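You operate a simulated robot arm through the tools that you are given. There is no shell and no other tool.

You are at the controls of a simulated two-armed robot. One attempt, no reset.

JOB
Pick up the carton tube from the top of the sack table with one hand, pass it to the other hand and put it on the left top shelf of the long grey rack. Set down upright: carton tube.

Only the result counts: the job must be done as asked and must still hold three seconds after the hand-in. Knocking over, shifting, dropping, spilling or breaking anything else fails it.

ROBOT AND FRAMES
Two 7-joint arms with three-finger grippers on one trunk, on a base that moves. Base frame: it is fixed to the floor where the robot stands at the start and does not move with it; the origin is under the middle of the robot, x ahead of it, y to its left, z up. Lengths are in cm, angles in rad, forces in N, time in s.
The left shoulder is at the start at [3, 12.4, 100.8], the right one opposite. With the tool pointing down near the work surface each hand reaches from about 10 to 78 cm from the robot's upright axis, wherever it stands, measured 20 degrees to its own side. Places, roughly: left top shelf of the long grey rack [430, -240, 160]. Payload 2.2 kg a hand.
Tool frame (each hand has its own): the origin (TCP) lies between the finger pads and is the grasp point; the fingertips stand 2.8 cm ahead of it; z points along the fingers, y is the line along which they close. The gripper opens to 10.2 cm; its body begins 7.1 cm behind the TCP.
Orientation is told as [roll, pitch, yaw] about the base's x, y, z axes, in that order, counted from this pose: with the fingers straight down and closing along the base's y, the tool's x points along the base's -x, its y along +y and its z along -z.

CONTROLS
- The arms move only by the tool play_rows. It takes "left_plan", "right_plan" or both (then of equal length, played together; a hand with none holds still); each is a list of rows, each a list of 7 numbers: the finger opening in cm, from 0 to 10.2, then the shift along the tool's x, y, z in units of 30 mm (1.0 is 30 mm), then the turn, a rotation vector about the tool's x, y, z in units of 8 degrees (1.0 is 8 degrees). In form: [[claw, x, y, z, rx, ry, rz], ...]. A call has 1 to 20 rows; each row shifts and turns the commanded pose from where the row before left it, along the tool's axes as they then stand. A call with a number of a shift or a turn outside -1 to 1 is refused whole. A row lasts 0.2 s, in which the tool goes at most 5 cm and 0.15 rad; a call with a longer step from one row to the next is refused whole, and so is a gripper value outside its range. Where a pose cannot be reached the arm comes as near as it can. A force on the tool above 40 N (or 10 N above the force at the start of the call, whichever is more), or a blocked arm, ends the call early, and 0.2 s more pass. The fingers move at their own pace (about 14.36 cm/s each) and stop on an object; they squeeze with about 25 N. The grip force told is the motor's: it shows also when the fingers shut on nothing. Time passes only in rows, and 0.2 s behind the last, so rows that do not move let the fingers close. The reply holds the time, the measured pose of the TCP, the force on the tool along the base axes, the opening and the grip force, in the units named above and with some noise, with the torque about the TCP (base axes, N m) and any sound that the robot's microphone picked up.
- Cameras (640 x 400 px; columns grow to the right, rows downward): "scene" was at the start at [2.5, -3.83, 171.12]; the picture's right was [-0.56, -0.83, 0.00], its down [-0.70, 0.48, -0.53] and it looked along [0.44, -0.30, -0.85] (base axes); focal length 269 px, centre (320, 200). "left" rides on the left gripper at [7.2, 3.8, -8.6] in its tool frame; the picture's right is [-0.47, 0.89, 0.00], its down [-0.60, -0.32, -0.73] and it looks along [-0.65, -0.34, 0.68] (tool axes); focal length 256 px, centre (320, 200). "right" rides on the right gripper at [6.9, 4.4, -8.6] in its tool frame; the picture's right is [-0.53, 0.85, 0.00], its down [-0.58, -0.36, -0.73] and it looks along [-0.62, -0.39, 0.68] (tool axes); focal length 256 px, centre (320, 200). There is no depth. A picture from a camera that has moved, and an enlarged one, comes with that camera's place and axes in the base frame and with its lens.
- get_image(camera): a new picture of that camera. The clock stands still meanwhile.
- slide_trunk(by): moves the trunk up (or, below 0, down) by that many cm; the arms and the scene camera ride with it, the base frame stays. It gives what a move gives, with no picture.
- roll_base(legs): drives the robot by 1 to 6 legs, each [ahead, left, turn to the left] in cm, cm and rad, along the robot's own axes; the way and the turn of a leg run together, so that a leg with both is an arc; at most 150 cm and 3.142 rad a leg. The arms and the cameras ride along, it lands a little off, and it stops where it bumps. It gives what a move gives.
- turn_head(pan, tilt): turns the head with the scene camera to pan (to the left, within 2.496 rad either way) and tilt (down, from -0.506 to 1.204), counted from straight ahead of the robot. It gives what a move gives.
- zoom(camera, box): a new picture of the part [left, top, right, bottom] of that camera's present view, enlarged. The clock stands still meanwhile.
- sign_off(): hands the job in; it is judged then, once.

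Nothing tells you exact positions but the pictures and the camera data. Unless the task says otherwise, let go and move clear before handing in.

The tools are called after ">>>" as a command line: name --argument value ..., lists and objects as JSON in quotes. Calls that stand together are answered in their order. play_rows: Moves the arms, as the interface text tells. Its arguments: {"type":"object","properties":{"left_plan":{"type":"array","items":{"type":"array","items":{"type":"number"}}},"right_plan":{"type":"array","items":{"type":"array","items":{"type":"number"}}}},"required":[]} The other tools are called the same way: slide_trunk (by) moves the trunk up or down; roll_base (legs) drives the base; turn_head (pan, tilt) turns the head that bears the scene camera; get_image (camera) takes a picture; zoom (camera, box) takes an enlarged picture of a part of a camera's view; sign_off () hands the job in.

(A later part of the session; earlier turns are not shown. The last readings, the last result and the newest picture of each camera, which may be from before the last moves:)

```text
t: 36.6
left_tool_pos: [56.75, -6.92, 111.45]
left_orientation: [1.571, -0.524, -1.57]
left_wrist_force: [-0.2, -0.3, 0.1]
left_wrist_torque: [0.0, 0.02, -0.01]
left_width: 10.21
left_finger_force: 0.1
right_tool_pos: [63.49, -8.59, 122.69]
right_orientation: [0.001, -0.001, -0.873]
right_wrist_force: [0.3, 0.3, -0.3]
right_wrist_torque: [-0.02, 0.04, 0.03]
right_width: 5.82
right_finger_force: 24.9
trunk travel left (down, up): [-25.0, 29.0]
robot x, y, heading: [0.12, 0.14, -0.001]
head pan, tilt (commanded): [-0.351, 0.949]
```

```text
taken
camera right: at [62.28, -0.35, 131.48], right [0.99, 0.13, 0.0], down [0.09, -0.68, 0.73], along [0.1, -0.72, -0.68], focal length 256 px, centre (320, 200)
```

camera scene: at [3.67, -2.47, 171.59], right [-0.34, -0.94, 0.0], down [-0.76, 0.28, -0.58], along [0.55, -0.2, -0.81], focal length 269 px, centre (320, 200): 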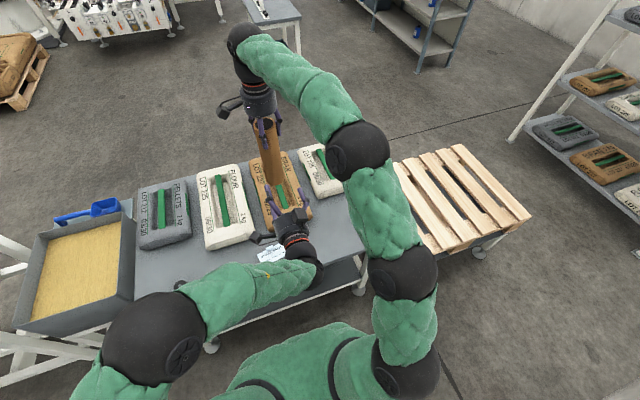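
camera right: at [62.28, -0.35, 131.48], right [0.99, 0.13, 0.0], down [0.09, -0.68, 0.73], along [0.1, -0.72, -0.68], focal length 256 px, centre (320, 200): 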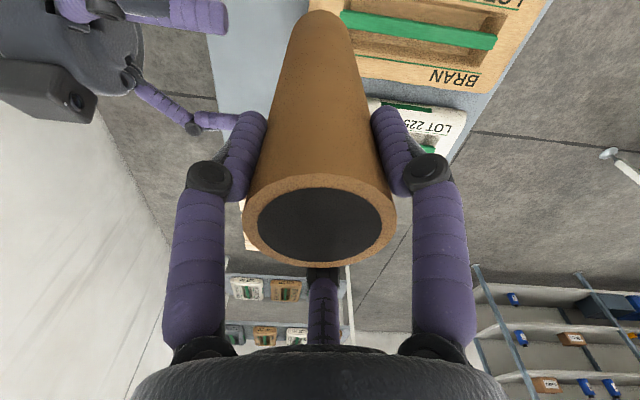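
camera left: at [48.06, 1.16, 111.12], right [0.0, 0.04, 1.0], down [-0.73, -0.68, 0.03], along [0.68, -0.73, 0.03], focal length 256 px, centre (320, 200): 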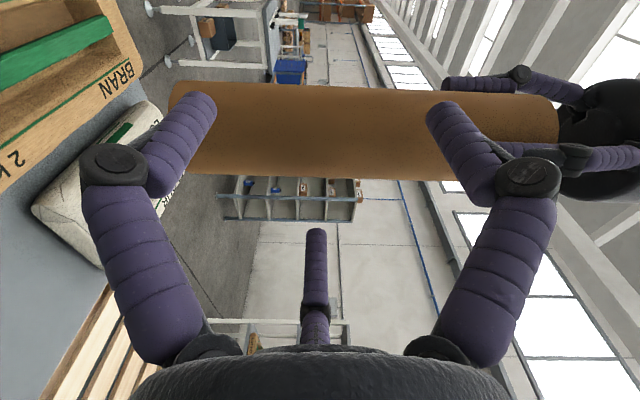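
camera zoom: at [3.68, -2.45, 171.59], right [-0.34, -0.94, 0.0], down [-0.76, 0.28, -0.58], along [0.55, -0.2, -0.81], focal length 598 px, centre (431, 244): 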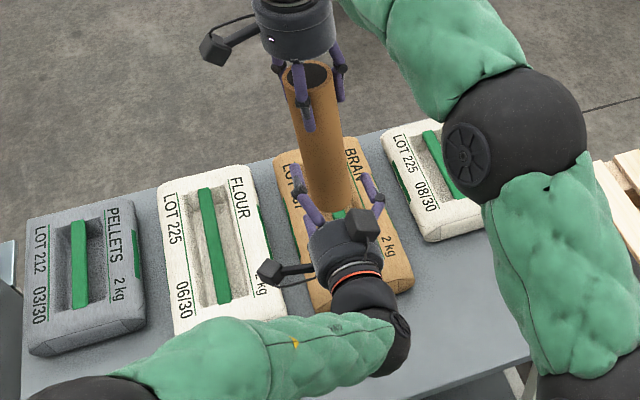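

The two left-side fingers and the right-side finger straddle the tube. I advance the last 6.6 cm slowly until the tube sits at the grasp point.

>>> play_rows --left_plan '[[10.2, 0, 0, 0.3, 0, 0, 0], [10.2, 0, 0, 0.35, 0, 0, 0], [10.2, 0, 0, 0.35, 0, 0, 0], [10.2, 0, 0, 0.35, 0, 0, 0], [10.2, 0, 0, 0.35, 0, 0, 0], [10.2, 0, 0, 0.3, 0, 0, 0], [10.2, 0, 0, 0.2, 0, 0, 0], [10.2, 0, 0, 0, 0, 0, 0], [10.2, 0, 0, 0, 0, 0, 0]]'

>>> get_image --camera "left"

>>> get_image --camera "right"

>>> zoom --camera "scene" --box '[210, 90, 330, 270]'

```text
t: 38.6
left_tool_pos: [63.49, -6.86, 111.44]
left_orientation: [1.571, -0.525, -1.572]
left_wrist_force: [0.5, -0.1, 0.9]
left_wrist_torque: [-0.01, 0.03, 0.0]
left_width: 10.19
left_finger_force: 0.0
right_tool_pos: [63.35, -8.42, 122.62]
right_orientation: [0.0, -0.001, -0.872]
right_wrist_force: [0.1, 0.5, -0.3]
right_wrist_torque: [-0.02, 0.0, -0.02]
right_width: 5.81
right_finger_force: 25.3
trunk travel left (down, up): [-25.0, 29.0]
robot x, y, heading: [-0.15, -0.15, 0.001]
head pan, tilt (commanded): [-0.351, 0.949]
```

```text
taken
camera left: at [54.79, 1.26, 110.99], right [0.0, 0.04, 1.0], down [-0.73, -0.68, 0.03], along [0.68, -0.73, 0.03], focal length 256 px, centre (320, 200)
```

left: 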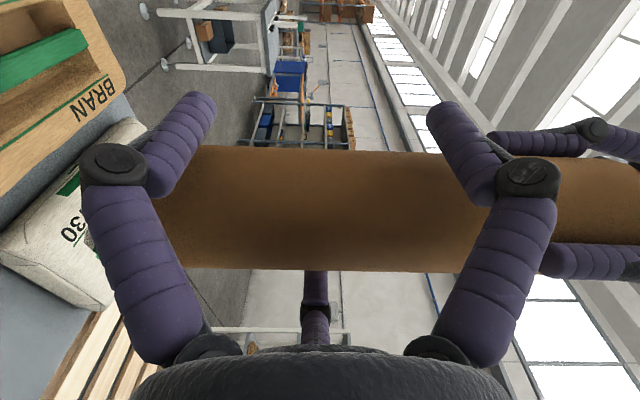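

```text
taken
camera right: at [62.28, -0.35, 131.48], right [0.99, 0.13, 0.0], down [0.09, -0.68, 0.73], along [0.1, -0.72, -0.68], focal length 256 px, centre (320, 200)
```

right: 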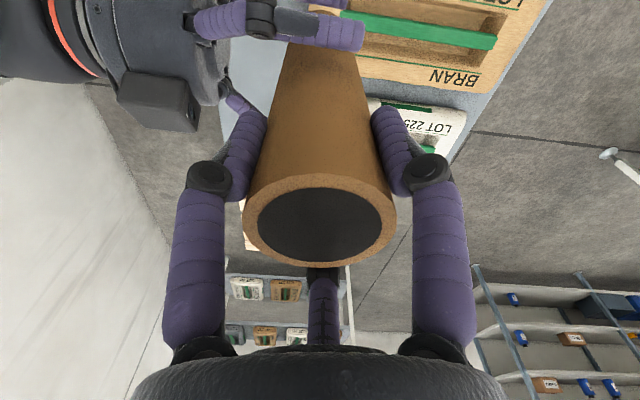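

```text
2.22 times, centred on (270, 180) of scene
camera zoom: at [3.68, -2.45, 171.59], right [-0.34, -0.94, 0.0], down [-0.76, 0.28, -0.58], along [0.55, -0.2, -0.81], focal length 598 px, centre (431, 244)
```

zoom: 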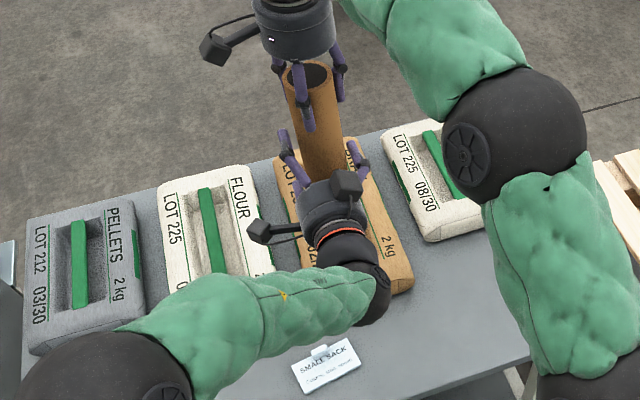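

The tube is within the left fingers with no contact force. I correct 3 mm sideways to the expected resting offset and close the left hand gently.

>>> play_rows --left_plan '[[10.2, -0.087, -0.05, 0, 0, 0, 0], [9.5, 0, 0, 0, 0, 0, 0], [9.0, 0, 0, 0, 0, 0, 0], [8.5, 0, 0, 0, 0, 0, 0], [8.0, 0, 0, 0, 0, 0, 0], [7.5, 0, 0, 0, 0, 0, 0], [7.0, 0, 0, 0, 0, 0, 0], [6, 0, 0, 0, 0, 0, 0], [5, 0, 0, 0, 0, 0, 0], [4, 0, 0, 0, 0, 0, 0], [4, 0, 0, 0, 0, 0, 0]]'

>>> get_image --camera "left"

>>> get_image --camera "right"

>>> zoom --camera "scene" --box '[210, 90, 330, 270]'

```text
t: 41.0
left_tool_pos: [63.54, -7.22, 111.25]
left_orientation: [1.57, -0.525, -1.572]
left_wrist_force: [-5.1, -6.9, 1.9]
left_wrist_torque: [0.6, -0.27, -0.21]
left_width: 8.16
left_finger_force: 24.7
right_tool_pos: [63.39, -8.61, 122.72]
right_orientation: [0.0, 0.001, -0.871]
right_wrist_force: [6.2, 6.4, -1.8]
right_wrist_torque: [0.22, -0.45, 0.09]
right_width: 5.84
right_finger_force: 25.1
trunk travel left (down, up): [-25.0, 29.0]
robot x, y, heading: [0.15, -0.12, -0.0]
head pan, tilt (commanded): [-0.351, 0.949]
```

```text
taken
camera left: at [54.73, 0.95, 110.94], right [0.0, 0.04, 1.0], down [-0.73, -0.68, 0.03], along [0.68, -0.73, 0.03], focal length 256 px, centre (320, 200)
```

left: 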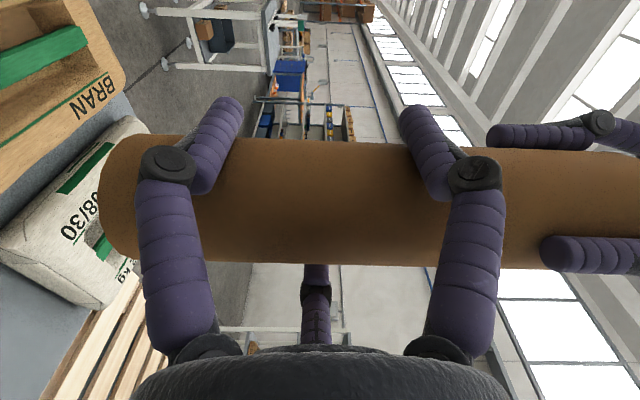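

```text
taken
camera right: at [62.28, -0.33, 131.49], right [0.99, 0.13, 0.0], down [0.09, -0.68, 0.73], along [0.1, -0.72, -0.68], focal length 256 px, centre (320, 200)
```

right: 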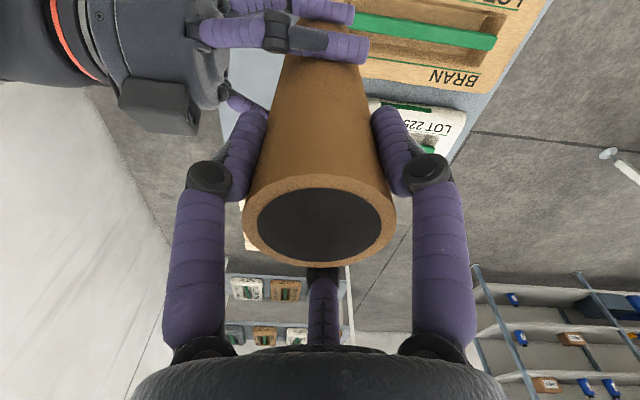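

```text
2.22 times, centred on (270, 180) of scene
camera zoom: at [3.67, -2.45, 171.59], right [-0.34, -0.94, 0.0], down [-0.76, 0.28, -0.58], along [0.55, -0.2, -0.81], focal length 598 px, centre (431, 244)
```

zoom: 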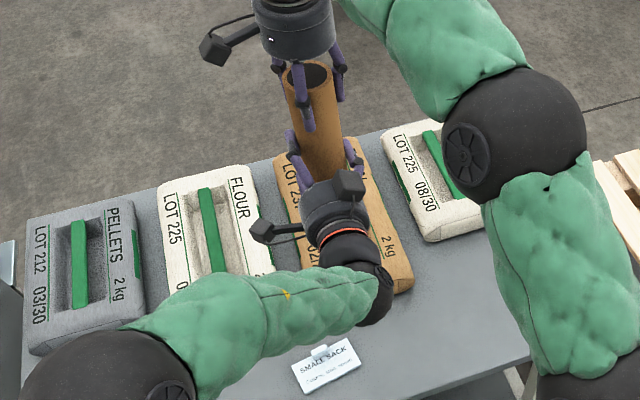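

The left hand holds the tube at an opening of 8.2 cm, with about 8 N of side load between the hands. I ease the left hand slightly the way it is being pushed so the tube won't jump on release.

>>> play_rows --left_plan '[[4, -0.058, -0.033, -0.05, 0, 0, 0], [4, 0, 0, 0, 0, 0, 0], [4, 0, 0, 0, 0, 0, 0]]'

```text
t: 41.8
left_tool_pos: [63.41, -7.34, 111.39]
left_orientation: [1.57, -0.525, -1.568]
left_wrist_force: [5.6, 3.2, -2.3]
left_wrist_torque: [0.17, 0.3, -0.08]
left_width: 8.15
left_finger_force: 24.9
right_tool_pos: [63.25, -8.42, 122.8]
right_orientation: [-0.003, 0.0, -0.875]
right_wrist_force: [-6.5, -3.4, 2.8]
right_wrist_torque: [-0.5, 0.38, 0.14]
right_width: 5.84
right_finger_force: 25.6
trunk travel left (down, up): [-25.0, 29.0]
robot x, y, heading: [-0.15, 0.07, -0.002]
head pan, tilt (commanded): [-0.351, 0.949]
```

>>> play_rows --left_plan '[[4, 0.018, 0.01, 0.025, 0, 0, 0], [4, 0, 0, 0, 0, 0, 0], [4, 0, 0, 0, 0, 0, 0]]'

```text
t: 42.6
left_tool_pos: [63.46, -7.34, 111.37]
left_orientation: [1.567, -0.524, -1.569]
left_wrist_force: [4.4, 5.6, -5.9]
left_wrist_torque: [-0.21, 0.28, 0.04]
left_width: 8.2
left_finger_force: 25.2
right_tool_pos: [63.4, -8.54, 122.79]
right_orientation: [-0.001, 0.001, -0.874]
right_wrist_force: [-4.7, -5.0, 5.2]
right_wrist_torque: [-0.31, 0.15, 0.02]
right_width: 5.85
right_finger_force: 25.2
trunk travel left (down, up): [-25.0, 29.0]
robot x, y, heading: [-0.16, -0.2, -0.0]
head pan, tilt (commanded): [-0.351, 0.949]
```

>>> play_rows --left_plan '[[4, 0, 0, 0, 0, 0, 0], [4, 0, 0, 0, 0, 0, 0], [4, 0, 0, 0, 0, 0, 0]]' --right_plan '[[4, 0, 0, 0, 0, 0, 0], [4, 0, 0, 0, 0, 0, 0], [4, 0, 0, 0, 0, 0, 0]]'

>>> get_image --camera "left"

```text
t: 43.4
left_tool_pos: [63.42, -7.23, 111.21]
left_orientation: [1.568, -0.523, -1.568]
left_wrist_force: [2.7, 7.1, -7.3]
left_wrist_torque: [-0.44, 0.19, -0.08]
left_width: 8.14
left_finger_force: 24.6
right_tool_pos: [63.35, -8.54, 122.67]
right_orientation: [0.001, 0.001, -0.874]
right_wrist_force: [-2.5, -7.3, 6.4]
right_wrist_torque: [-0.28, 0.1, 0.12]
right_width: 5.82
right_finger_force: 24.8
trunk travel left (down, up): [-25.0, 29.0]
robot x, y, heading: [0.41, -0.12, -0.0]
head pan, tilt (commanded): [-0.351, 0.949]
```

```text
taken
camera left: at [54.69, 0.82, 110.98], right [0.0, 0.04, 1.0], down [-0.73, -0.68, 0.03], along [0.68, -0.73, 0.03], focal length 256 px, centre (320, 200)
```

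left: 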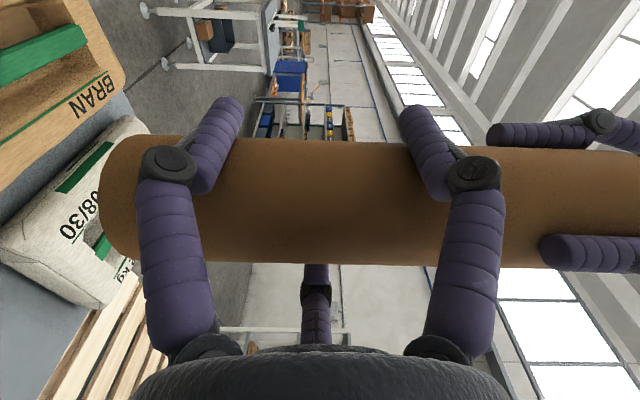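

>>> play_rows --left_plan '[[4, 0.046, -0.012, 0.01, 0, 0, 0], [4, 0, 0, 0, 0, 0, 0], [4, 0, 0, 0, 0, 0, 0]]'

```text
t: 44.2
left_tool_pos: [63.41, -7.31, 111.21]
left_orientation: [1.57, -0.524, -1.571]
left_wrist_force: [-4.1, 3.9, -4.4]
left_wrist_torque: [-0.38, -0.21, -0.1]
left_width: 8.16
left_finger_force: 24.7
right_tool_pos: [63.33, -8.52, 122.61]
right_orientation: [0.0, 0.0, -0.873]
right_wrist_force: [3.2, -5.0, 3.4]
right_wrist_torque: [-0.07, -0.17, 0.06]
right_width: 5.84
right_finger_force: 25.2
trunk travel left (down, up): [-25.0, 29.0]
robot x, y, heading: [-0.34, -0.35, -0.001]
head pan, tilt (commanded): [-0.351, 0.949]
```

The load between the hands is small now. I open the right hand gradually and keep the left hand gripping.

>>> play_rows --left_plan '[[4, 0, 0, 0, 0, 0, 0], [4, 0, 0, 0, 0, 0, 0], [4, 0, 0, 0, 0, 0, 0], [4, 0, 0, 0, 0, 0, 0], [4, 0, 0, 0, 0, 0, 0], [4, 0, 0, 0, 0, 0, 0], [4, 0, 0, 0, 0, 0, 0]]' --right_plan '[[6.0, 0, 0, 0, 0, 0, 0], [6.4, 0, 0, 0, 0, 0, 0], [7.0, 0, 0, 0, 0, 0, 0], [8.0, 0, 0, 0, 0, 0, 0], [9.0, 0, 0, 0, 0, 0, 0], [10.2, 0, 0, 0, 0, 0, 0], [10.2, 0, 0, 0, 0, 0, 0]]'

>>> get_image --camera "left"

>>> get_image --camera "right"

>>> zoom --camera "scene" --box '[210, 90, 330, 270]'

```text
t: 45.8
left_tool_pos: [63.47, -7.29, 111.25]
left_orientation: [1.571, -0.524, -1.571]
left_wrist_force: [-1.3, 0.2, -0.2]
left_wrist_torque: [-0.01, 0.03, -0.02]
left_width: 8.16
left_finger_force: 25.0
right_tool_pos: [63.29, -8.56, 122.59]
right_orientation: [-0.001, 0.002, -0.873]
right_wrist_force: [0.1, 0.5, -0.1]
right_wrist_torque: [-0.02, 0.04, 0.0]
right_width: 10.21
right_finger_force: 0.0
trunk travel left (down, up): [-25.0, 29.0]
robot x, y, heading: [0.11, -0.03, 0.002]
head pan, tilt (commanded): [-0.351, 0.949]
```

```text
taken
camera left: at [54.72, 0.87, 110.91], right [0.0, 0.04, 1.0], down [-0.73, -0.68, 0.03], along [0.68, -0.73, 0.03], focal length 256 px, centre (320, 200)
```

left: 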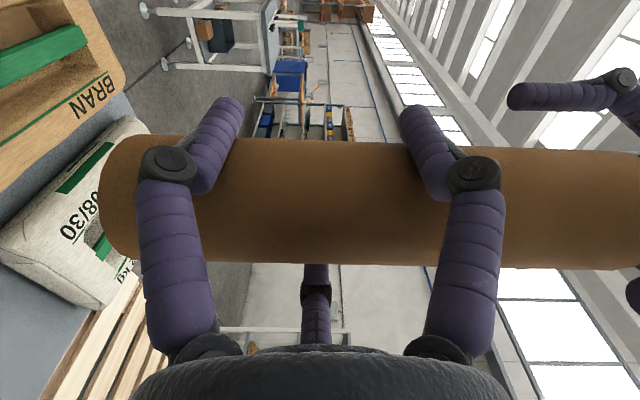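

```text
taken
camera right: at [62.28, -0.35, 131.49], right [0.99, 0.13, 0.0], down [0.09, -0.68, 0.73], along [0.1, -0.72, -0.68], focal length 256 px, centre (320, 200)
```

right: 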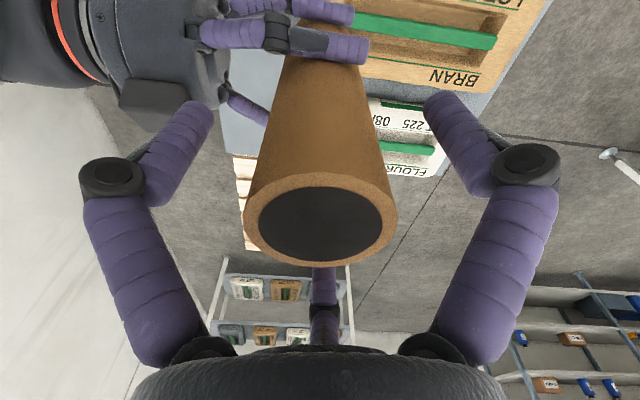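

```text
2.22 times, centred on (270, 180) of scene
camera zoom: at [3.68, -2.45, 171.59], right [-0.34, -0.94, 0.0], down [-0.76, 0.28, -0.58], along [0.55, -0.2, -0.81], focal length 598 px, centre (431, 244)
```

zoom: 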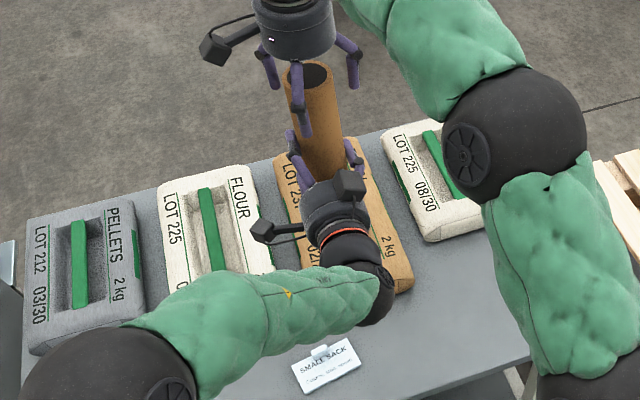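

The handover worked: the left hand holds the tube alone. I lift the right hand straight up off it, then pull it back to the right side.

>>> play_rows --right_plan '[[10.2, 0, 0, -0.5, 0, 0, 0], [10.2, 0, 0, -0.8, 0, 0, 0], [10.2, 0, 0, -0.9, 0, 0, 0], [10.2, 0, 0, -0.9, 0, 0, 0], [10.2, 0, 0, -0.8, 0, 0, 0], [10.2, 0, 0, -0.3, 0, 0, 0], [10.2, 0, 0, 0, 0, 0, 0]]'

>>> get_image --camera "right"

>>> get_image --camera "scene"

```text
t: 47.4
left_tool_pos: [63.4, -7.31, 111.29]
left_orientation: [1.571, -0.524, -1.572]
left_wrist_force: [-0.6, 0.9, 0.4]
left_wrist_torque: [-0.01, 0.01, -0.01]
left_width: 8.15
left_finger_force: 24.8
right_tool_pos: [62.73, -8.83, 133.74]
right_orientation: [0.001, 0.0, -0.874]
right_wrist_force: [0.8, -0.8, -0.7]
right_wrist_torque: [-0.01, 0.01, 0.02]
right_width: 10.19
right_finger_force: 0.0
right hand out of reach, approached as far as the arm can: row 5, 6
trunk travel left (down, up): [-25.0, 29.0]
robot x, y, heading: [0.08, 0.01, -0.004]
head pan, tilt (commanded): [-0.351, 0.949]
```

```text
taken
camera right: at [61.64, -0.64, 142.58], right [0.99, 0.13, 0.0], down [0.09, -0.68, 0.73], along [0.1, -0.72, -0.68], focal length 256 px, centre (320, 200)
```

right: 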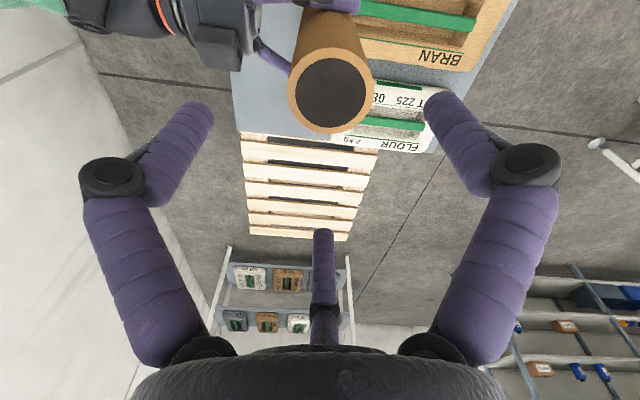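

```text
taken
camera scene: at [3.71, -2.44, 171.58], right [-0.34, -0.94, 0.0], down [-0.76, 0.28, -0.58], along [0.55, -0.2, -0.81], focal length 269 px, centre (320, 200)
```

scene: 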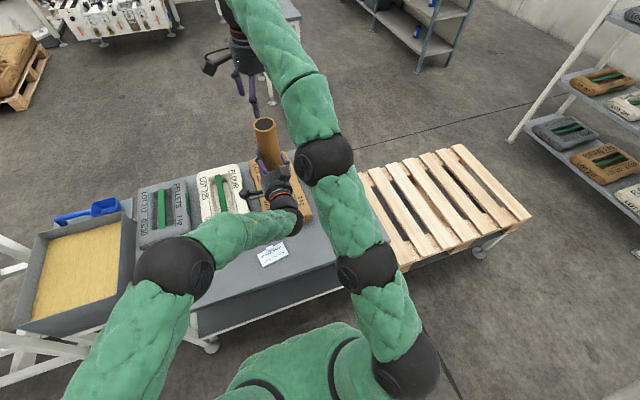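

The right hand is clear of the tube's top by about 5 cm. I swing it off to the right and then back toward the body.

>>> play_rows --right_plan '[[10.2, -0.67, -0.56, 0, 0, 0, 0], [10.2, -0.67, -0.56, 0, 0, 0, 0], [10.2, -0.67, -0.56, 0, 0, 0, 0], [10.2, -0.67, -0.56, 0, 0, 0, 0], [10.2, -0.67, -0.56, 0, 0, 0, 0], [10.2, -0.67, -0.56, 0, 0, 0, 0], [10.2, -0.67, -0.56, 0, 0, 0, 0], [10.2, -0.67, -0.56, 0, 0, 0, 0], [10.2, 0.54, -0.647, 0.2, 0, 0, 0], [10.2, 0.54, -0.647, 0.2, 0, 0, 0], [10.2, 0.54, -0.647, 0.3, 0, 0, 0], [10.2, 0.54, -0.647, 0.5, 0, 0, 0], [10.2, 0.54, -0.647, 0.5, 0, 0, 0], [10.2, 0.54, -0.647, 0.5, 0, 0, 0], [10.2, 0.54, -0.647, 0.5, 0, 0, 0], [10.2, 0, 0, 0.8, 0, 0, 0], [10.2, 0, 0, 0.8, 0, 0, 0], [10.2, 0, 0, 0.8, 0, 0, 0], [10.2, 0, 0, 0, 0, 0, 0]]'

>>> get_image --camera "scene"

```text
t: 51.4
left_tool_pos: [63.43, -7.32, 111.37]
left_orientation: [1.57, -0.521, -1.571]
left_wrist_force: [0.2, -0.4, -0.4]
left_wrist_torque: [0.04, 0.0, -0.03]
left_width: 8.13
left_finger_force: 25.1
right_tool_pos: [44.63, -29.4, 118.13]
right_orientation: [0.0, -0.001, -0.871]
right_wrist_force: [-0.6, 0.5, -0.3]
right_wrist_torque: [-0.02, 0.01, 0.02]
right_width: 10.19
right_finger_force: 0.0
right hand out of reach, approached as far as the arm can: row 8
trunk travel left (down, up): [-25.0, 29.0]
robot x, y, heading: [0.15, 0.25, -0.001]
head pan, tilt (commanded): [-0.351, 0.949]
```

```text
taken
camera scene: at [3.6, -2.44, 171.59], right [-0.34, -0.94, 0.0], down [-0.76, 0.28, -0.58], along [0.55, -0.2, -0.81], focal length 269 px, centre (320, 200)
```

scene: 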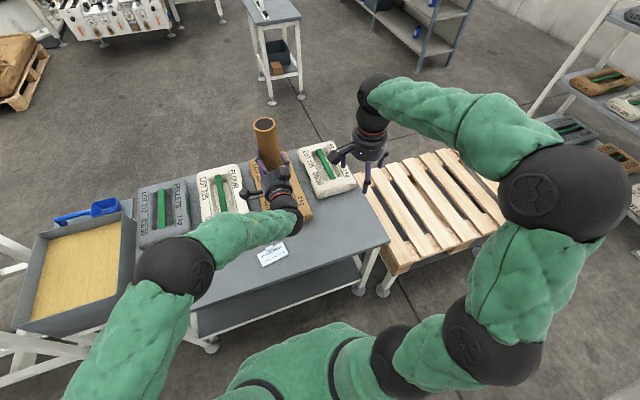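

The left hand holds the tube alone and the right hand is back. I draw the tube in closer for the drive, then strafe right along the table.

>>> play_rows --left_plan '[[4, 0, 0, -0.4, 0, 0, 0], [4, 0, 0, -0.7, 0, 0, 0], [4, 0, 0, -0.7, 0, 0, 0], [4, 0, 0, -0.7, 0, 0, 0], [4, 0, 0, -0.4, 0, 0, 0], [4, 0, 0, 0, 0, 0, 0]]'

>>> get_image --camera "left"

>>> turn_head --pan -1.2 --tilt 1.1

>>> get_image --camera "scene"

```text
t: 52.8
left_tool_pos: [54.61, -7.26, 111.37]
left_orientation: [1.571, -0.523, -1.57]
left_wrist_force: [-0.8, 0.2, -0.6]
left_wrist_torque: [0.02, 0.02, -0.03]
left_width: 8.15
left_finger_force: 25.5
right_tool_pos: [44.62, -29.47, 118.24]
right_orientation: [0.0, 0.001, -0.874]
right_wrist_force: [-0.3, 0.3, 0.4]
right_wrist_torque: [-0.02, 0.03, 0.0]
right_width: 10.2
right_finger_force: 0.0
trunk travel left (down, up): [-25.0, 29.0]
robot x, y, heading: [0.01, 0.01, 0.002]
head pan, tilt (commanded): [-0.351, 0.949]
```

```text
taken
camera left: at [45.95, 1.06, 111.03], right [0.0, 0.04, 1.0], down [-0.73, -0.68, 0.03], along [0.68, -0.73, 0.03], focal length 256 px, centre (320, 200)
```

left: 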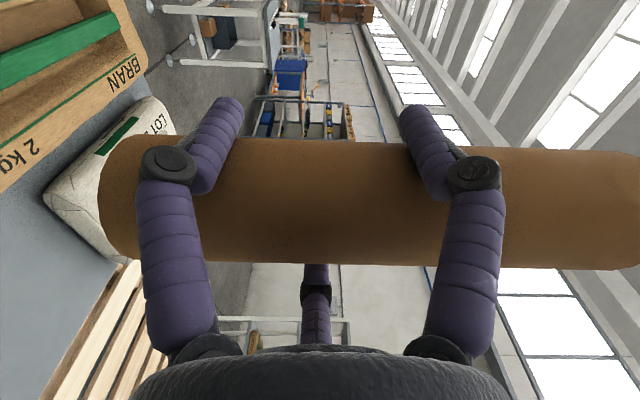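

```text
t: 53.9
left_tool_pos: [54.67, -7.13, 111.45]
left_orientation: [1.572, -0.525, -1.57]
left_wrist_force: [0.7, -0.7, -0.4]
left_wrist_torque: [0.02, -0.05, 0.03]
left_width: 8.14
left_finger_force: 24.2
right_tool_pos: [44.63, -29.6, 118.3]
right_orientation: [0.001, 0.0, -0.874]
right_wrist_force: [-0.4, 0.6, 0.4]
right_wrist_torque: [0.0, 0.02, 0.02]
right_width: 10.19
right_finger_force: 0.0
trunk travel left (down, up): [-25.0, 29.0]
robot x, y, heading: [0.14, 0.02, 0.002]
head pan, tilt (commanded): [-1.201, 1.1]
```

```text
taken
camera scene: at [-0.88, -5.84, 170.57], right [-0.93, -0.36, 0.0], down [-0.32, 0.83, -0.45], along [0.16, -0.42, -0.89], focal length 269 px, centre (320, 200)
```

scene: 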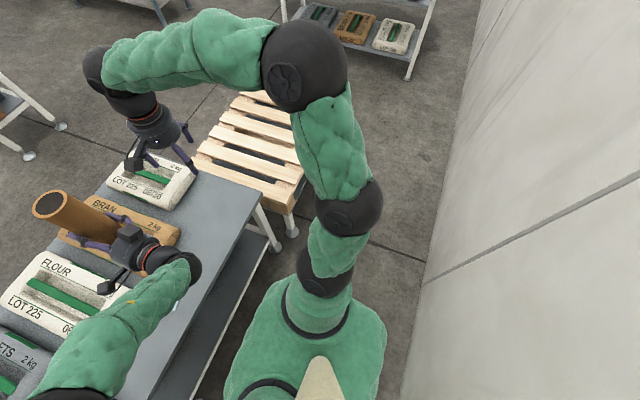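

The tube hangs vertical in the left hand, with its bottom about 8.7 cm below the grip. I drive the first leg to the right.

>>> roll_base --legs '[[-4, -55, 0], [0, -55, 0]]'

>>> get_image --camera "scene"

```text
t: 59.9
left_tool_pos: [49.44, -118.94, 111.34]
left_orientation: [1.57, -0.524, -1.584]
left_wrist_force: [1.2, 0.2, -0.1]
left_wrist_torque: [0.02, 0.01, 0.01]
left_width: 8.13
left_finger_force: 25.3
right_tool_pos: [39.13, -141.23, 118.26]
right_orientation: [0.0, 0.001, -0.887]
right_wrist_force: [0.2, -0.5, -0.2]
right_wrist_torque: [0.01, -0.03, 0.0]
right_width: 10.18
right_finger_force: 0.0
trunk travel left (down, up): [-25.0, 29.0]
robot x, y, heading: [-5.24, -111.04, -0.012]
head pan, tilt (commanded): [-1.201, 1.1]
```

```text
taken
camera scene: at [-6.05, -116.95, 170.56], right [-0.94, -0.35, 0.0], down [-0.31, 0.84, -0.45], along [0.16, -0.42, -0.89], focal length 269 px, centre (320, 200)
```

scene: 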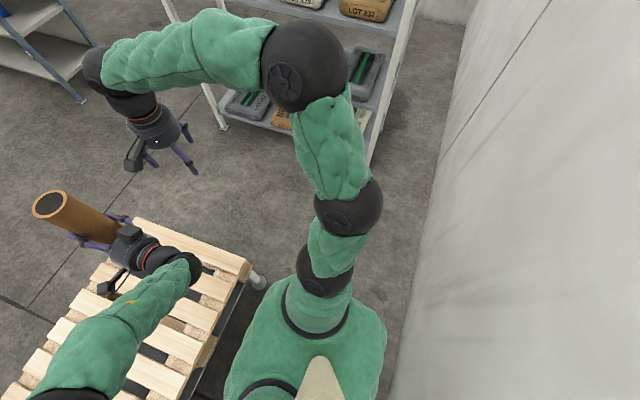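

I'm at [-5, -111], level with the pallet. Before turning left near the wall, I check how far the left elbow sticks out.

>>> turn_head --pan 0.9 --tilt 1.0

>>> get_image --camera "scene"

```text
t: 61.9
left_tool_pos: [49.53, -119.11, 111.34]
left_orientation: [1.571, -0.523, -1.583]
left_wrist_force: [-0.5, 0.0, 0.7]
left_wrist_torque: [0.02, 0.0, -0.02]
left_width: 8.16
left_finger_force: 24.9
right_tool_pos: [39.17, -141.12, 118.29]
right_orientation: [0.0, -0.001, -0.886]
right_wrist_force: [0.1, -0.3, 0.0]
right_wrist_torque: [-0.02, 0.02, 0.02]
right_width: 10.18
right_finger_force: 0.1
trunk travel left (down, up): [-25.0, 29.0]
robot x, y, heading: [-4.94, -111.17, -0.016]
head pan, tilt (commanded): [0.901, 1.0]
```

```text
taken
camera scene: at [-3.85, -105.54, 171.23], right [0.78, -0.63, 0.0], down [-0.53, -0.65, -0.54], along [0.34, 0.42, -0.84], focal length 269 px, centre (320, 200)
```

scene: 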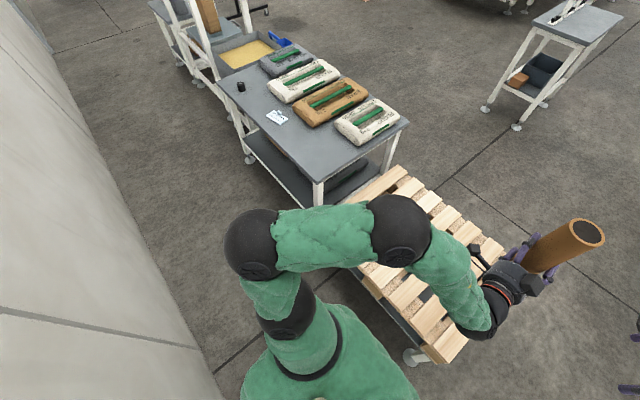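

The left shoulder joint sticks out about 45 cm, so a full 90° turn here would hit the wall. I'll turn only 45°, back diagonally to the middle of the aisle, and then go along it.

>>> roll_base --legs '[[0, 0, 0.8]]'

>>> turn_head --pan -2.2 --tilt 0.8

>>> get_image --camera "scene"

>>> turn_head --pan -1.3 --tilt 0.8

>>> get_image --camera "scene"

```text
t: 64.4
left_tool_pos: [38.84, -77.7, 111.42]
left_orientation: [1.571, -0.525, -0.793]
left_wrist_force: [0.9, 0.1, -0.3]
left_wrist_torque: [0.01, 0.01, 0.02]
left_width: 8.14
left_finger_force: 25.1
right_tool_pos: [47.35, -100.68, 118.33]
right_orientation: [0.002, 0.0, -0.094]
right_wrist_force: [0.6, 0.4, -1.1]
right_wrist_torque: [-0.01, 0.0, -0.01]
right_width: 10.18
right_finger_force: 0.0
trunk travel left (down, up): [-25.0, 29.0]
robot x, y, heading: [-5.11, -110.68, 0.779]
head pan, tilt (commanded): [0.901, 1.0]
```

```text
t: 67.1
left_tool_pos: [38.81, -77.7, 111.31]
left_orientation: [1.572, -0.522, -0.791]
left_wrist_force: [-0.2, 0.8, 0.5]
left_wrist_torque: [0.0, 0.0, -0.02]
left_width: 8.11
left_finger_force: 25.1
right_tool_pos: [47.41, -100.78, 118.26]
right_orientation: [-0.001, 0.0, -0.095]
right_wrist_force: [0.1, -0.4, 0.1]
right_wrist_torque: [-0.01, -0.01, 0.02]
right_width: 10.18
right_finger_force: 0.0
trunk travel left (down, up): [-25.0, 29.0]
robot x, y, heading: [-4.95, -111.1, 0.784]
head pan, tilt (commanded): [-2.201, 0.799]
```

```text
taken
camera scene: at [-6.19, -121.04, 172.74], right [-0.99, -0.15, 0.0], down [-0.11, 0.71, -0.7], along [0.1, -0.69, -0.72], focal length 269 px, centre (320, 200)
```

scene: 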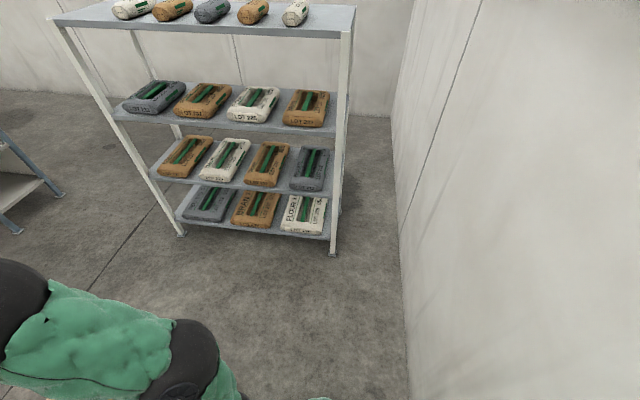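

```text
t: 68.3
left_tool_pos: [38.8, -77.8, 111.35]
left_orientation: [1.572, -0.522, -0.792]
left_wrist_force: [-0.4, 0.6, 0.9]
left_wrist_torque: [0.01, 0.03, 0.0]
left_width: 8.16
left_finger_force: 24.8
right_tool_pos: [47.26, -100.67, 118.26]
right_orientation: [0.0, 0.001, -0.095]
right_wrist_force: [-0.3, 0.2, 0.2]
right_wrist_torque: [0.01, 0.03, -0.01]
right_width: 10.17
right_finger_force: 0.1
trunk travel left (down, up): [-25.0, 29.0]
robot x, y, heading: [-5.11, -111.04, 0.778]
head pan, tilt (commanded): [-1.3, 0.799]
```

```text
taken
camera scene: at [-0.4, -117.09, 172.74], right [-0.5, -0.87, 0.0], down [-0.62, 0.36, -0.7], along [0.6, -0.35, -0.72], focal length 269 px, centre (320, 200)
```

scene: 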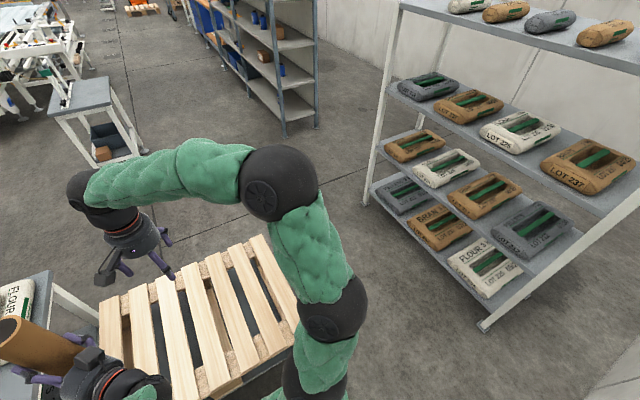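

The sack rack's front is at y -234, spanning x 1 to 123. I back diagonally to the aisle centre at about y -183, keeping the 45° heading.

>>> roll_base --legs '[[-28.1, -28.5, 0], [-22.5, -22.7, 0]]'

>>> get_image --camera "scene"

>>> turn_head --pan -1.9 --tilt 1.0

>>> get_image --camera "scene"

```text
t: 72.5
left_tool_pos: [38.46, -149.88, 111.32]
left_orientation: [1.572, -0.524, -0.785]
left_wrist_force: [0.0, -0.1, -0.5]
left_wrist_torque: [0.02, 0.0, 0.04]
left_width: 8.15
left_finger_force: 25.2
right_tool_pos: [47.21, -172.94, 118.21]
right_orientation: [0.002, -0.001, -0.091]
right_wrist_force: [-0.9, -0.2, -0.7]
right_wrist_torque: [0.04, 0.01, 0.0]
right_width: 10.22
right_finger_force: 0.0
trunk travel left (down, up): [-25.0, 29.0]
robot x, y, heading: [-5.28, -183.15, 0.78]
head pan, tilt (commanded): [-1.3, 0.799]
```

```text
taken
camera scene: at [-0.45, -189.53, 172.73], right [-0.49, -0.87, 0.0], down [-0.62, 0.35, -0.7], along [0.61, -0.34, -0.72], focal length 269 px, centre (320, 200)
```

scene: 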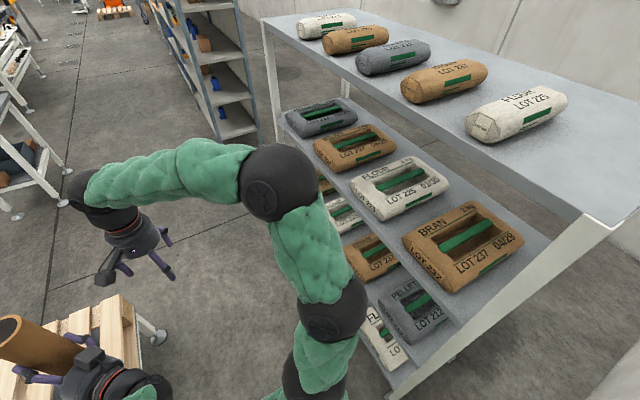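

```text
t: 73.5
left_tool_pos: [38.54, -149.69, 111.36]
left_orientation: [1.571, -0.523, -0.787]
left_wrist_force: [-0.8, 0.3, -1.3]
left_wrist_torque: [0.01, 0.04, 0.0]
left_width: 8.16
left_finger_force: 25.0
right_tool_pos: [47.22, -172.76, 118.23]
right_orientation: [0.001, 0.0, -0.088]
right_wrist_force: [0.3, -0.5, -0.4]
right_wrist_torque: [0.01, 0.01, -0.02]
right_width: 10.19
right_finger_force: 0.0
trunk travel left (down, up): [-25.0, 29.0]
robot x, y, heading: [-4.9, -183.2, 0.784]
head pan, tilt (commanded): [-1.901, 1.0]
```

```text
taken
camera scene: at [-4.4, -191.67, 171.23], right [-0.9, -0.44, 0.0], down [-0.37, 0.76, -0.54], along [0.24, -0.49, -0.84], focal length 269 px, centre (320, 200)
```

scene: 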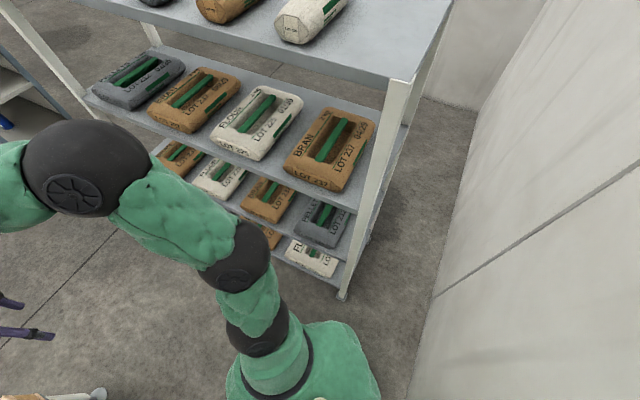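

Clearances look good: the right elbow is about 26 cm from the sack rack. I drive along the aisle in +x to about x 150.

>>> roll_base --legs '[[35.5, -35.2, 0]]'

>>> get_image --camera "scene"

```text
t: 76.5
left_tool_pos: [89.15, -148.99, 111.34]
left_orientation: [1.569, -0.525, -0.796]
left_wrist_force: [0.3, -0.5, -1.2]
left_wrist_torque: [0.03, 0.02, 0.0]
left_width: 8.15
left_finger_force: 24.9
right_tool_pos: [97.67, -172.18, 118.25]
right_orientation: [0.0, 0.001, -0.095]
right_wrist_force: [-0.2, 0.0, 0.1]
right_wrist_torque: [0.0, 0.0, -0.01]
right_width: 10.2
right_finger_force: 0.0
trunk travel left (down, up): [-25.0, 29.0]
robot x, y, heading: [45.2, -182.19, 0.774]
head pan, tilt (commanded): [-1.901, 1.0]
```

```text
taken
camera scene: at [45.95, -190.58, 171.23], right [-0.9, -0.43, 0.0], down [-0.36, 0.76, -0.54], along [0.23, -0.49, -0.84], focal length 269 px, centre (320, 200)
```

scene: 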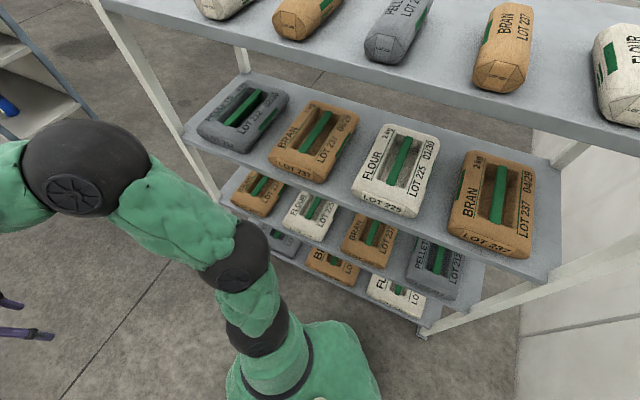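

The drive is tracking well at [45, -182]. I continue to x 150.

>>> roll_base --legs '[[37.5, -36.8, 0], [37.5, -36.8, 0]]'

>>> get_image --camera "scene"

>>> turn_head --pan -0.8 --tilt 0.6

>>> get_image --camera "scene"

```text
t: 82.1
left_tool_pos: [193.38, -149.2, 111.38]
left_orientation: [1.57, -0.524, -0.792]
left_wrist_force: [0.1, -0.1, -0.7]
left_wrist_torque: [-0.02, 0.0, 0.01]
left_width: 8.15
left_finger_force: 25.1
right_tool_pos: [201.91, -172.19, 118.23]
right_orientation: [-0.002, -0.001, -0.095]
right_wrist_force: [0.2, 0.1, 0.6]
right_wrist_torque: [-0.01, 0.0, -0.01]
right_width: 10.2
right_finger_force: 0.1
trunk travel left (down, up): [-25.0, 29.0]
robot x, y, heading: [149.09, -182.76, 0.782]
head pan, tilt (commanded): [-1.901, 1.0]
```

```text
taken
camera scene: at [150.13, -190.76, 171.23], right [-0.9, -0.43, 0.0], down [-0.37, 0.76, -0.54], along [0.23, -0.49, -0.84], focal length 269 px, centre (320, 200)
```

scene: 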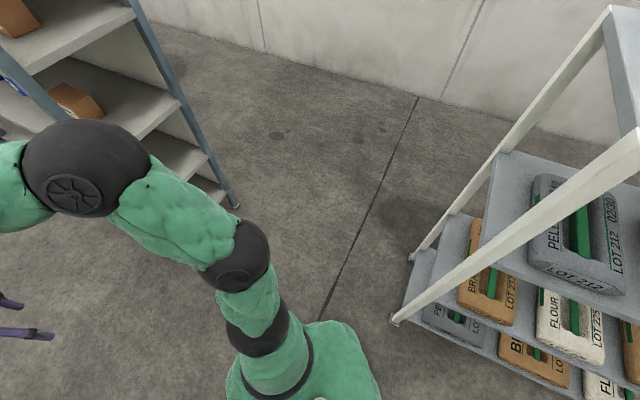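

```text
t: 83.5
left_tool_pos: [193.21, -149.09, 111.4]
left_orientation: [1.571, -0.524, -0.792]
left_wrist_force: [0.0, -0.1, -1.0]
left_wrist_torque: [0.03, -0.01, 0.03]
left_width: 8.16
left_finger_force: 24.8
right_tool_pos: [201.83, -172.21, 118.21]
right_orientation: [-0.001, -0.001, -0.093]
right_wrist_force: [-0.6, -0.2, -0.4]
right_wrist_torque: [-0.01, 0.01, -0.03]
right_width: 10.18
right_finger_force: 0.0
trunk travel left (down, up): [-25.0, 29.0]
robot x, y, heading: [149.45, -182.66, 0.783]
head pan, tilt (commanded): [-0.799, 0.6]
```

```text
taken
camera scene: at [155.85, -184.68, 174.42], right [-0.02, -1.0, 0.0], down [-0.57, 0.01, -0.82], along [0.82, -0.02, -0.57], focal length 269 px, centre (320, 200)
```

scene: 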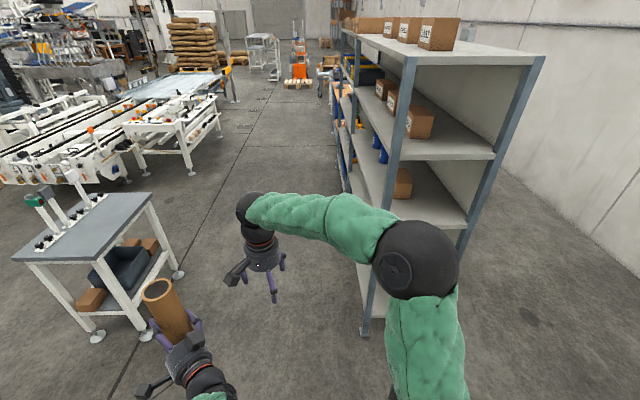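

I'm past the sack rack. The long rack's near end is at x 250, its front at y about -214, its top at about z 161. I move into the open floor and then turn right to face the rack wall.

>>> roll_base --legs '[[54.3, 33.4, 0], [0, 0, -2.354]]'

>>> turn_head --pan 0.7 --tilt 0.5

>>> get_image --camera "scene"

>>> turn_head --pan 1.7 --tilt 0.7

>>> get_image --camera "scene"

```text
t: 92.6
left_tool_pos: [156.71, -175.88, 111.22]
left_orientation: [1.57, -0.524, 3.117]
left_wrist_force: [0.2, 0.0, -1.4]
left_wrist_torque: [0.01, -0.05, 0.01]
left_width: 8.15
left_finger_force: 24.8
right_tool_pos: [134.57, -165.44, 118.08]
right_orientation: [-0.001, -0.001, -2.465]
right_wrist_force: [-0.3, -0.6, -0.5]
right_wrist_torque: [0.01, 0.0, -0.01]
right_width: 10.22
right_finger_force: 0.1
trunk travel left (down, up): [-25.0, 29.0]
robot x, y, heading: [165.21, -121.48, -1.594]
head pan, tilt (commanded): [-0.799, 0.6]
```

```text
t: 94.2
left_tool_pos: [156.78, -175.79, 111.43]
left_orientation: [1.572, -0.523, 3.119]
left_wrist_force: [-0.6, 0.4, -1.2]
left_wrist_torque: [0.0, 0.0, 0.01]
left_width: 8.16
left_finger_force: 25.0
right_tool_pos: [134.5, -165.24, 118.27]
right_orientation: [0.001, 0.0, -2.466]
right_wrist_force: [-0.2, 0.0, -0.8]
right_wrist_torque: [0.01, -0.03, -0.02]
right_width: 10.22
right_finger_force: 0.0
trunk travel left (down, up): [-25.0, 29.0]
robot x, y, heading: [165.2, -121.44, -1.593]
head pan, tilt (commanded): [0.7, 0.499]
```

```text
taken
camera scene: at [170.67, -125.4, 175.34], right [-0.78, -0.63, 0.0], down [-0.3, 0.37, -0.88], along [0.55, -0.68, -0.48], focal length 269 px, centre (320, 200)
```

scene: 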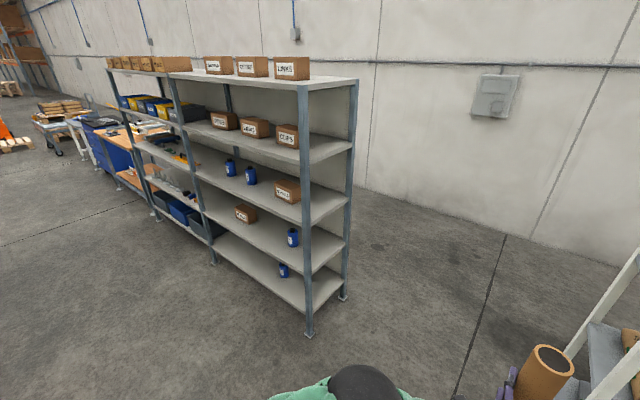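

```text
t: 95.5
left_tool_pos: [156.75, -175.83, 111.42]
left_orientation: [1.571, -0.522, 3.119]
left_wrist_force: [-0.3, -0.1, -1.3]
left_wrist_torque: [0.02, 0.02, 0.0]
left_width: 8.16
left_finger_force: 25.0
right_tool_pos: [134.56, -165.19, 118.26]
right_orientation: [-0.001, 0.0, -2.464]
right_wrist_force: [1.0, 0.3, 0.3]
right_wrist_torque: [-0.02, -0.01, 0.0]
right_width: 10.21
right_finger_force: 0.1
trunk travel left (down, up): [-25.0, 29.0]
robot x, y, heading: [164.81, -121.4, -1.594]
head pan, tilt (commanded): [1.7, 0.7]
```

```text
taken
camera scene: at [173.42, -117.42, 173.57], right [0.1, -0.99, 0.0], down [-0.64, -0.07, -0.77], along [0.76, 0.08, -0.64], focal length 269 px, centre (320, 200)
```

scene: 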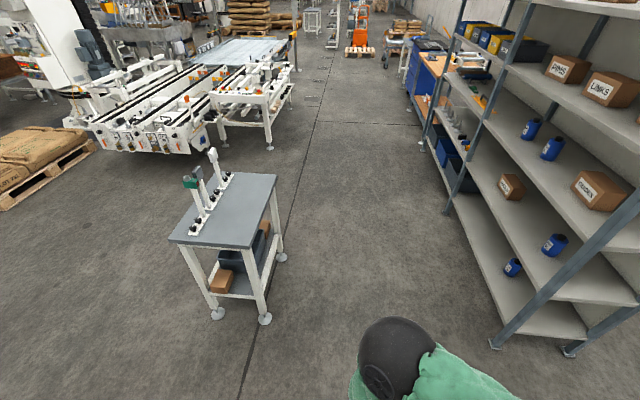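

The corridor in front of the rack is clear. I straighten the heading and strafe left, toward +x, along the rack.

>>> roll_base --legs '[[0, 0, 0.022], [4, 130, 0]]'

>>> roll_base --legs '[[0, 100, 0]]'

>>> turn_head --pan 0.4 --tilt 0.3

>>> get_image --camera "scene"

```text
t: 102.5
left_tool_pos: [291.56, -178.84, 111.34]
left_orientation: [1.568, -0.522, -3.119]
left_wrist_force: [0.4, 0.0, -0.5]
left_wrist_torque: [0.02, -0.01, -0.01]
left_width: 8.16
left_finger_force: 25.3
right_tool_pos: [269.05, -169.15, 118.18]
right_orientation: [0.0, 0.0, -2.422]
right_wrist_force: [0.5, -0.5, 0.2]
right_wrist_torque: [0.01, 0.01, 0.0]
right_width: 10.23
right_finger_force: 0.1
trunk travel left (down, up): [-25.0, 29.0]
robot x, y, heading: [297.16, -123.91, -1.546]
head pan, tilt (commanded): [1.7, 0.7]
```

```text
t: 107.6
left_tool_pos: [388.81, -177.3, 111.41]
left_orientation: [1.57, -0.524, -3.134]
left_wrist_force: [-0.9, 0.4, -0.5]
left_wrist_torque: [-0.01, -0.01, -0.01]
left_width: 8.14
left_finger_force: 25.0
right_tool_pos: [366.28, -167.36, 118.25]
right_orientation: [0.0, 0.0, -2.436]
right_wrist_force: [-0.3, 0.5, -0.5]
right_wrist_torque: [0.0, 0.03, -0.02]
right_width: 10.2
right_finger_force: 0.1
trunk travel left (down, up): [-25.0, 29.0]
robot x, y, heading: [395.17, -122.55, -1.564]
head pan, tilt (commanded): [1.7, 0.7]
```

```text
t: 109.0
left_tool_pos: [388.77, -177.35, 111.32]
left_orientation: [1.57, -0.524, -3.133]
left_wrist_force: [0.0, 0.3, -1.0]
left_wrist_torque: [0.0, 0.02, 0.02]
left_width: 8.14
left_finger_force: 24.6
right_tool_pos: [366.25, -167.35, 118.15]
right_orientation: [-0.001, 0.0, -2.436]
right_wrist_force: [0.5, 0.2, 0.1]
right_wrist_torque: [0.01, -0.03, 0.01]
right_width: 10.21
right_finger_force: 0.0
trunk travel left (down, up): [-25.0, 29.0]
robot x, y, heading: [395.27, -122.67, -1.566]
head pan, tilt (commanded): [0.4, 0.3]
```

```text
taken
camera scene: at [398.86, -128.15, 177.17], right [-0.92, -0.4, 0.0], down [-0.12, 0.27, -0.96], along [0.38, -0.88, -0.3], focal length 269 px, centre (320, 200)
```

scene: 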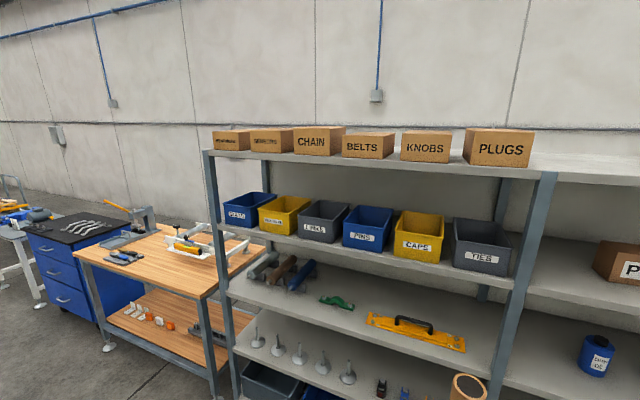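

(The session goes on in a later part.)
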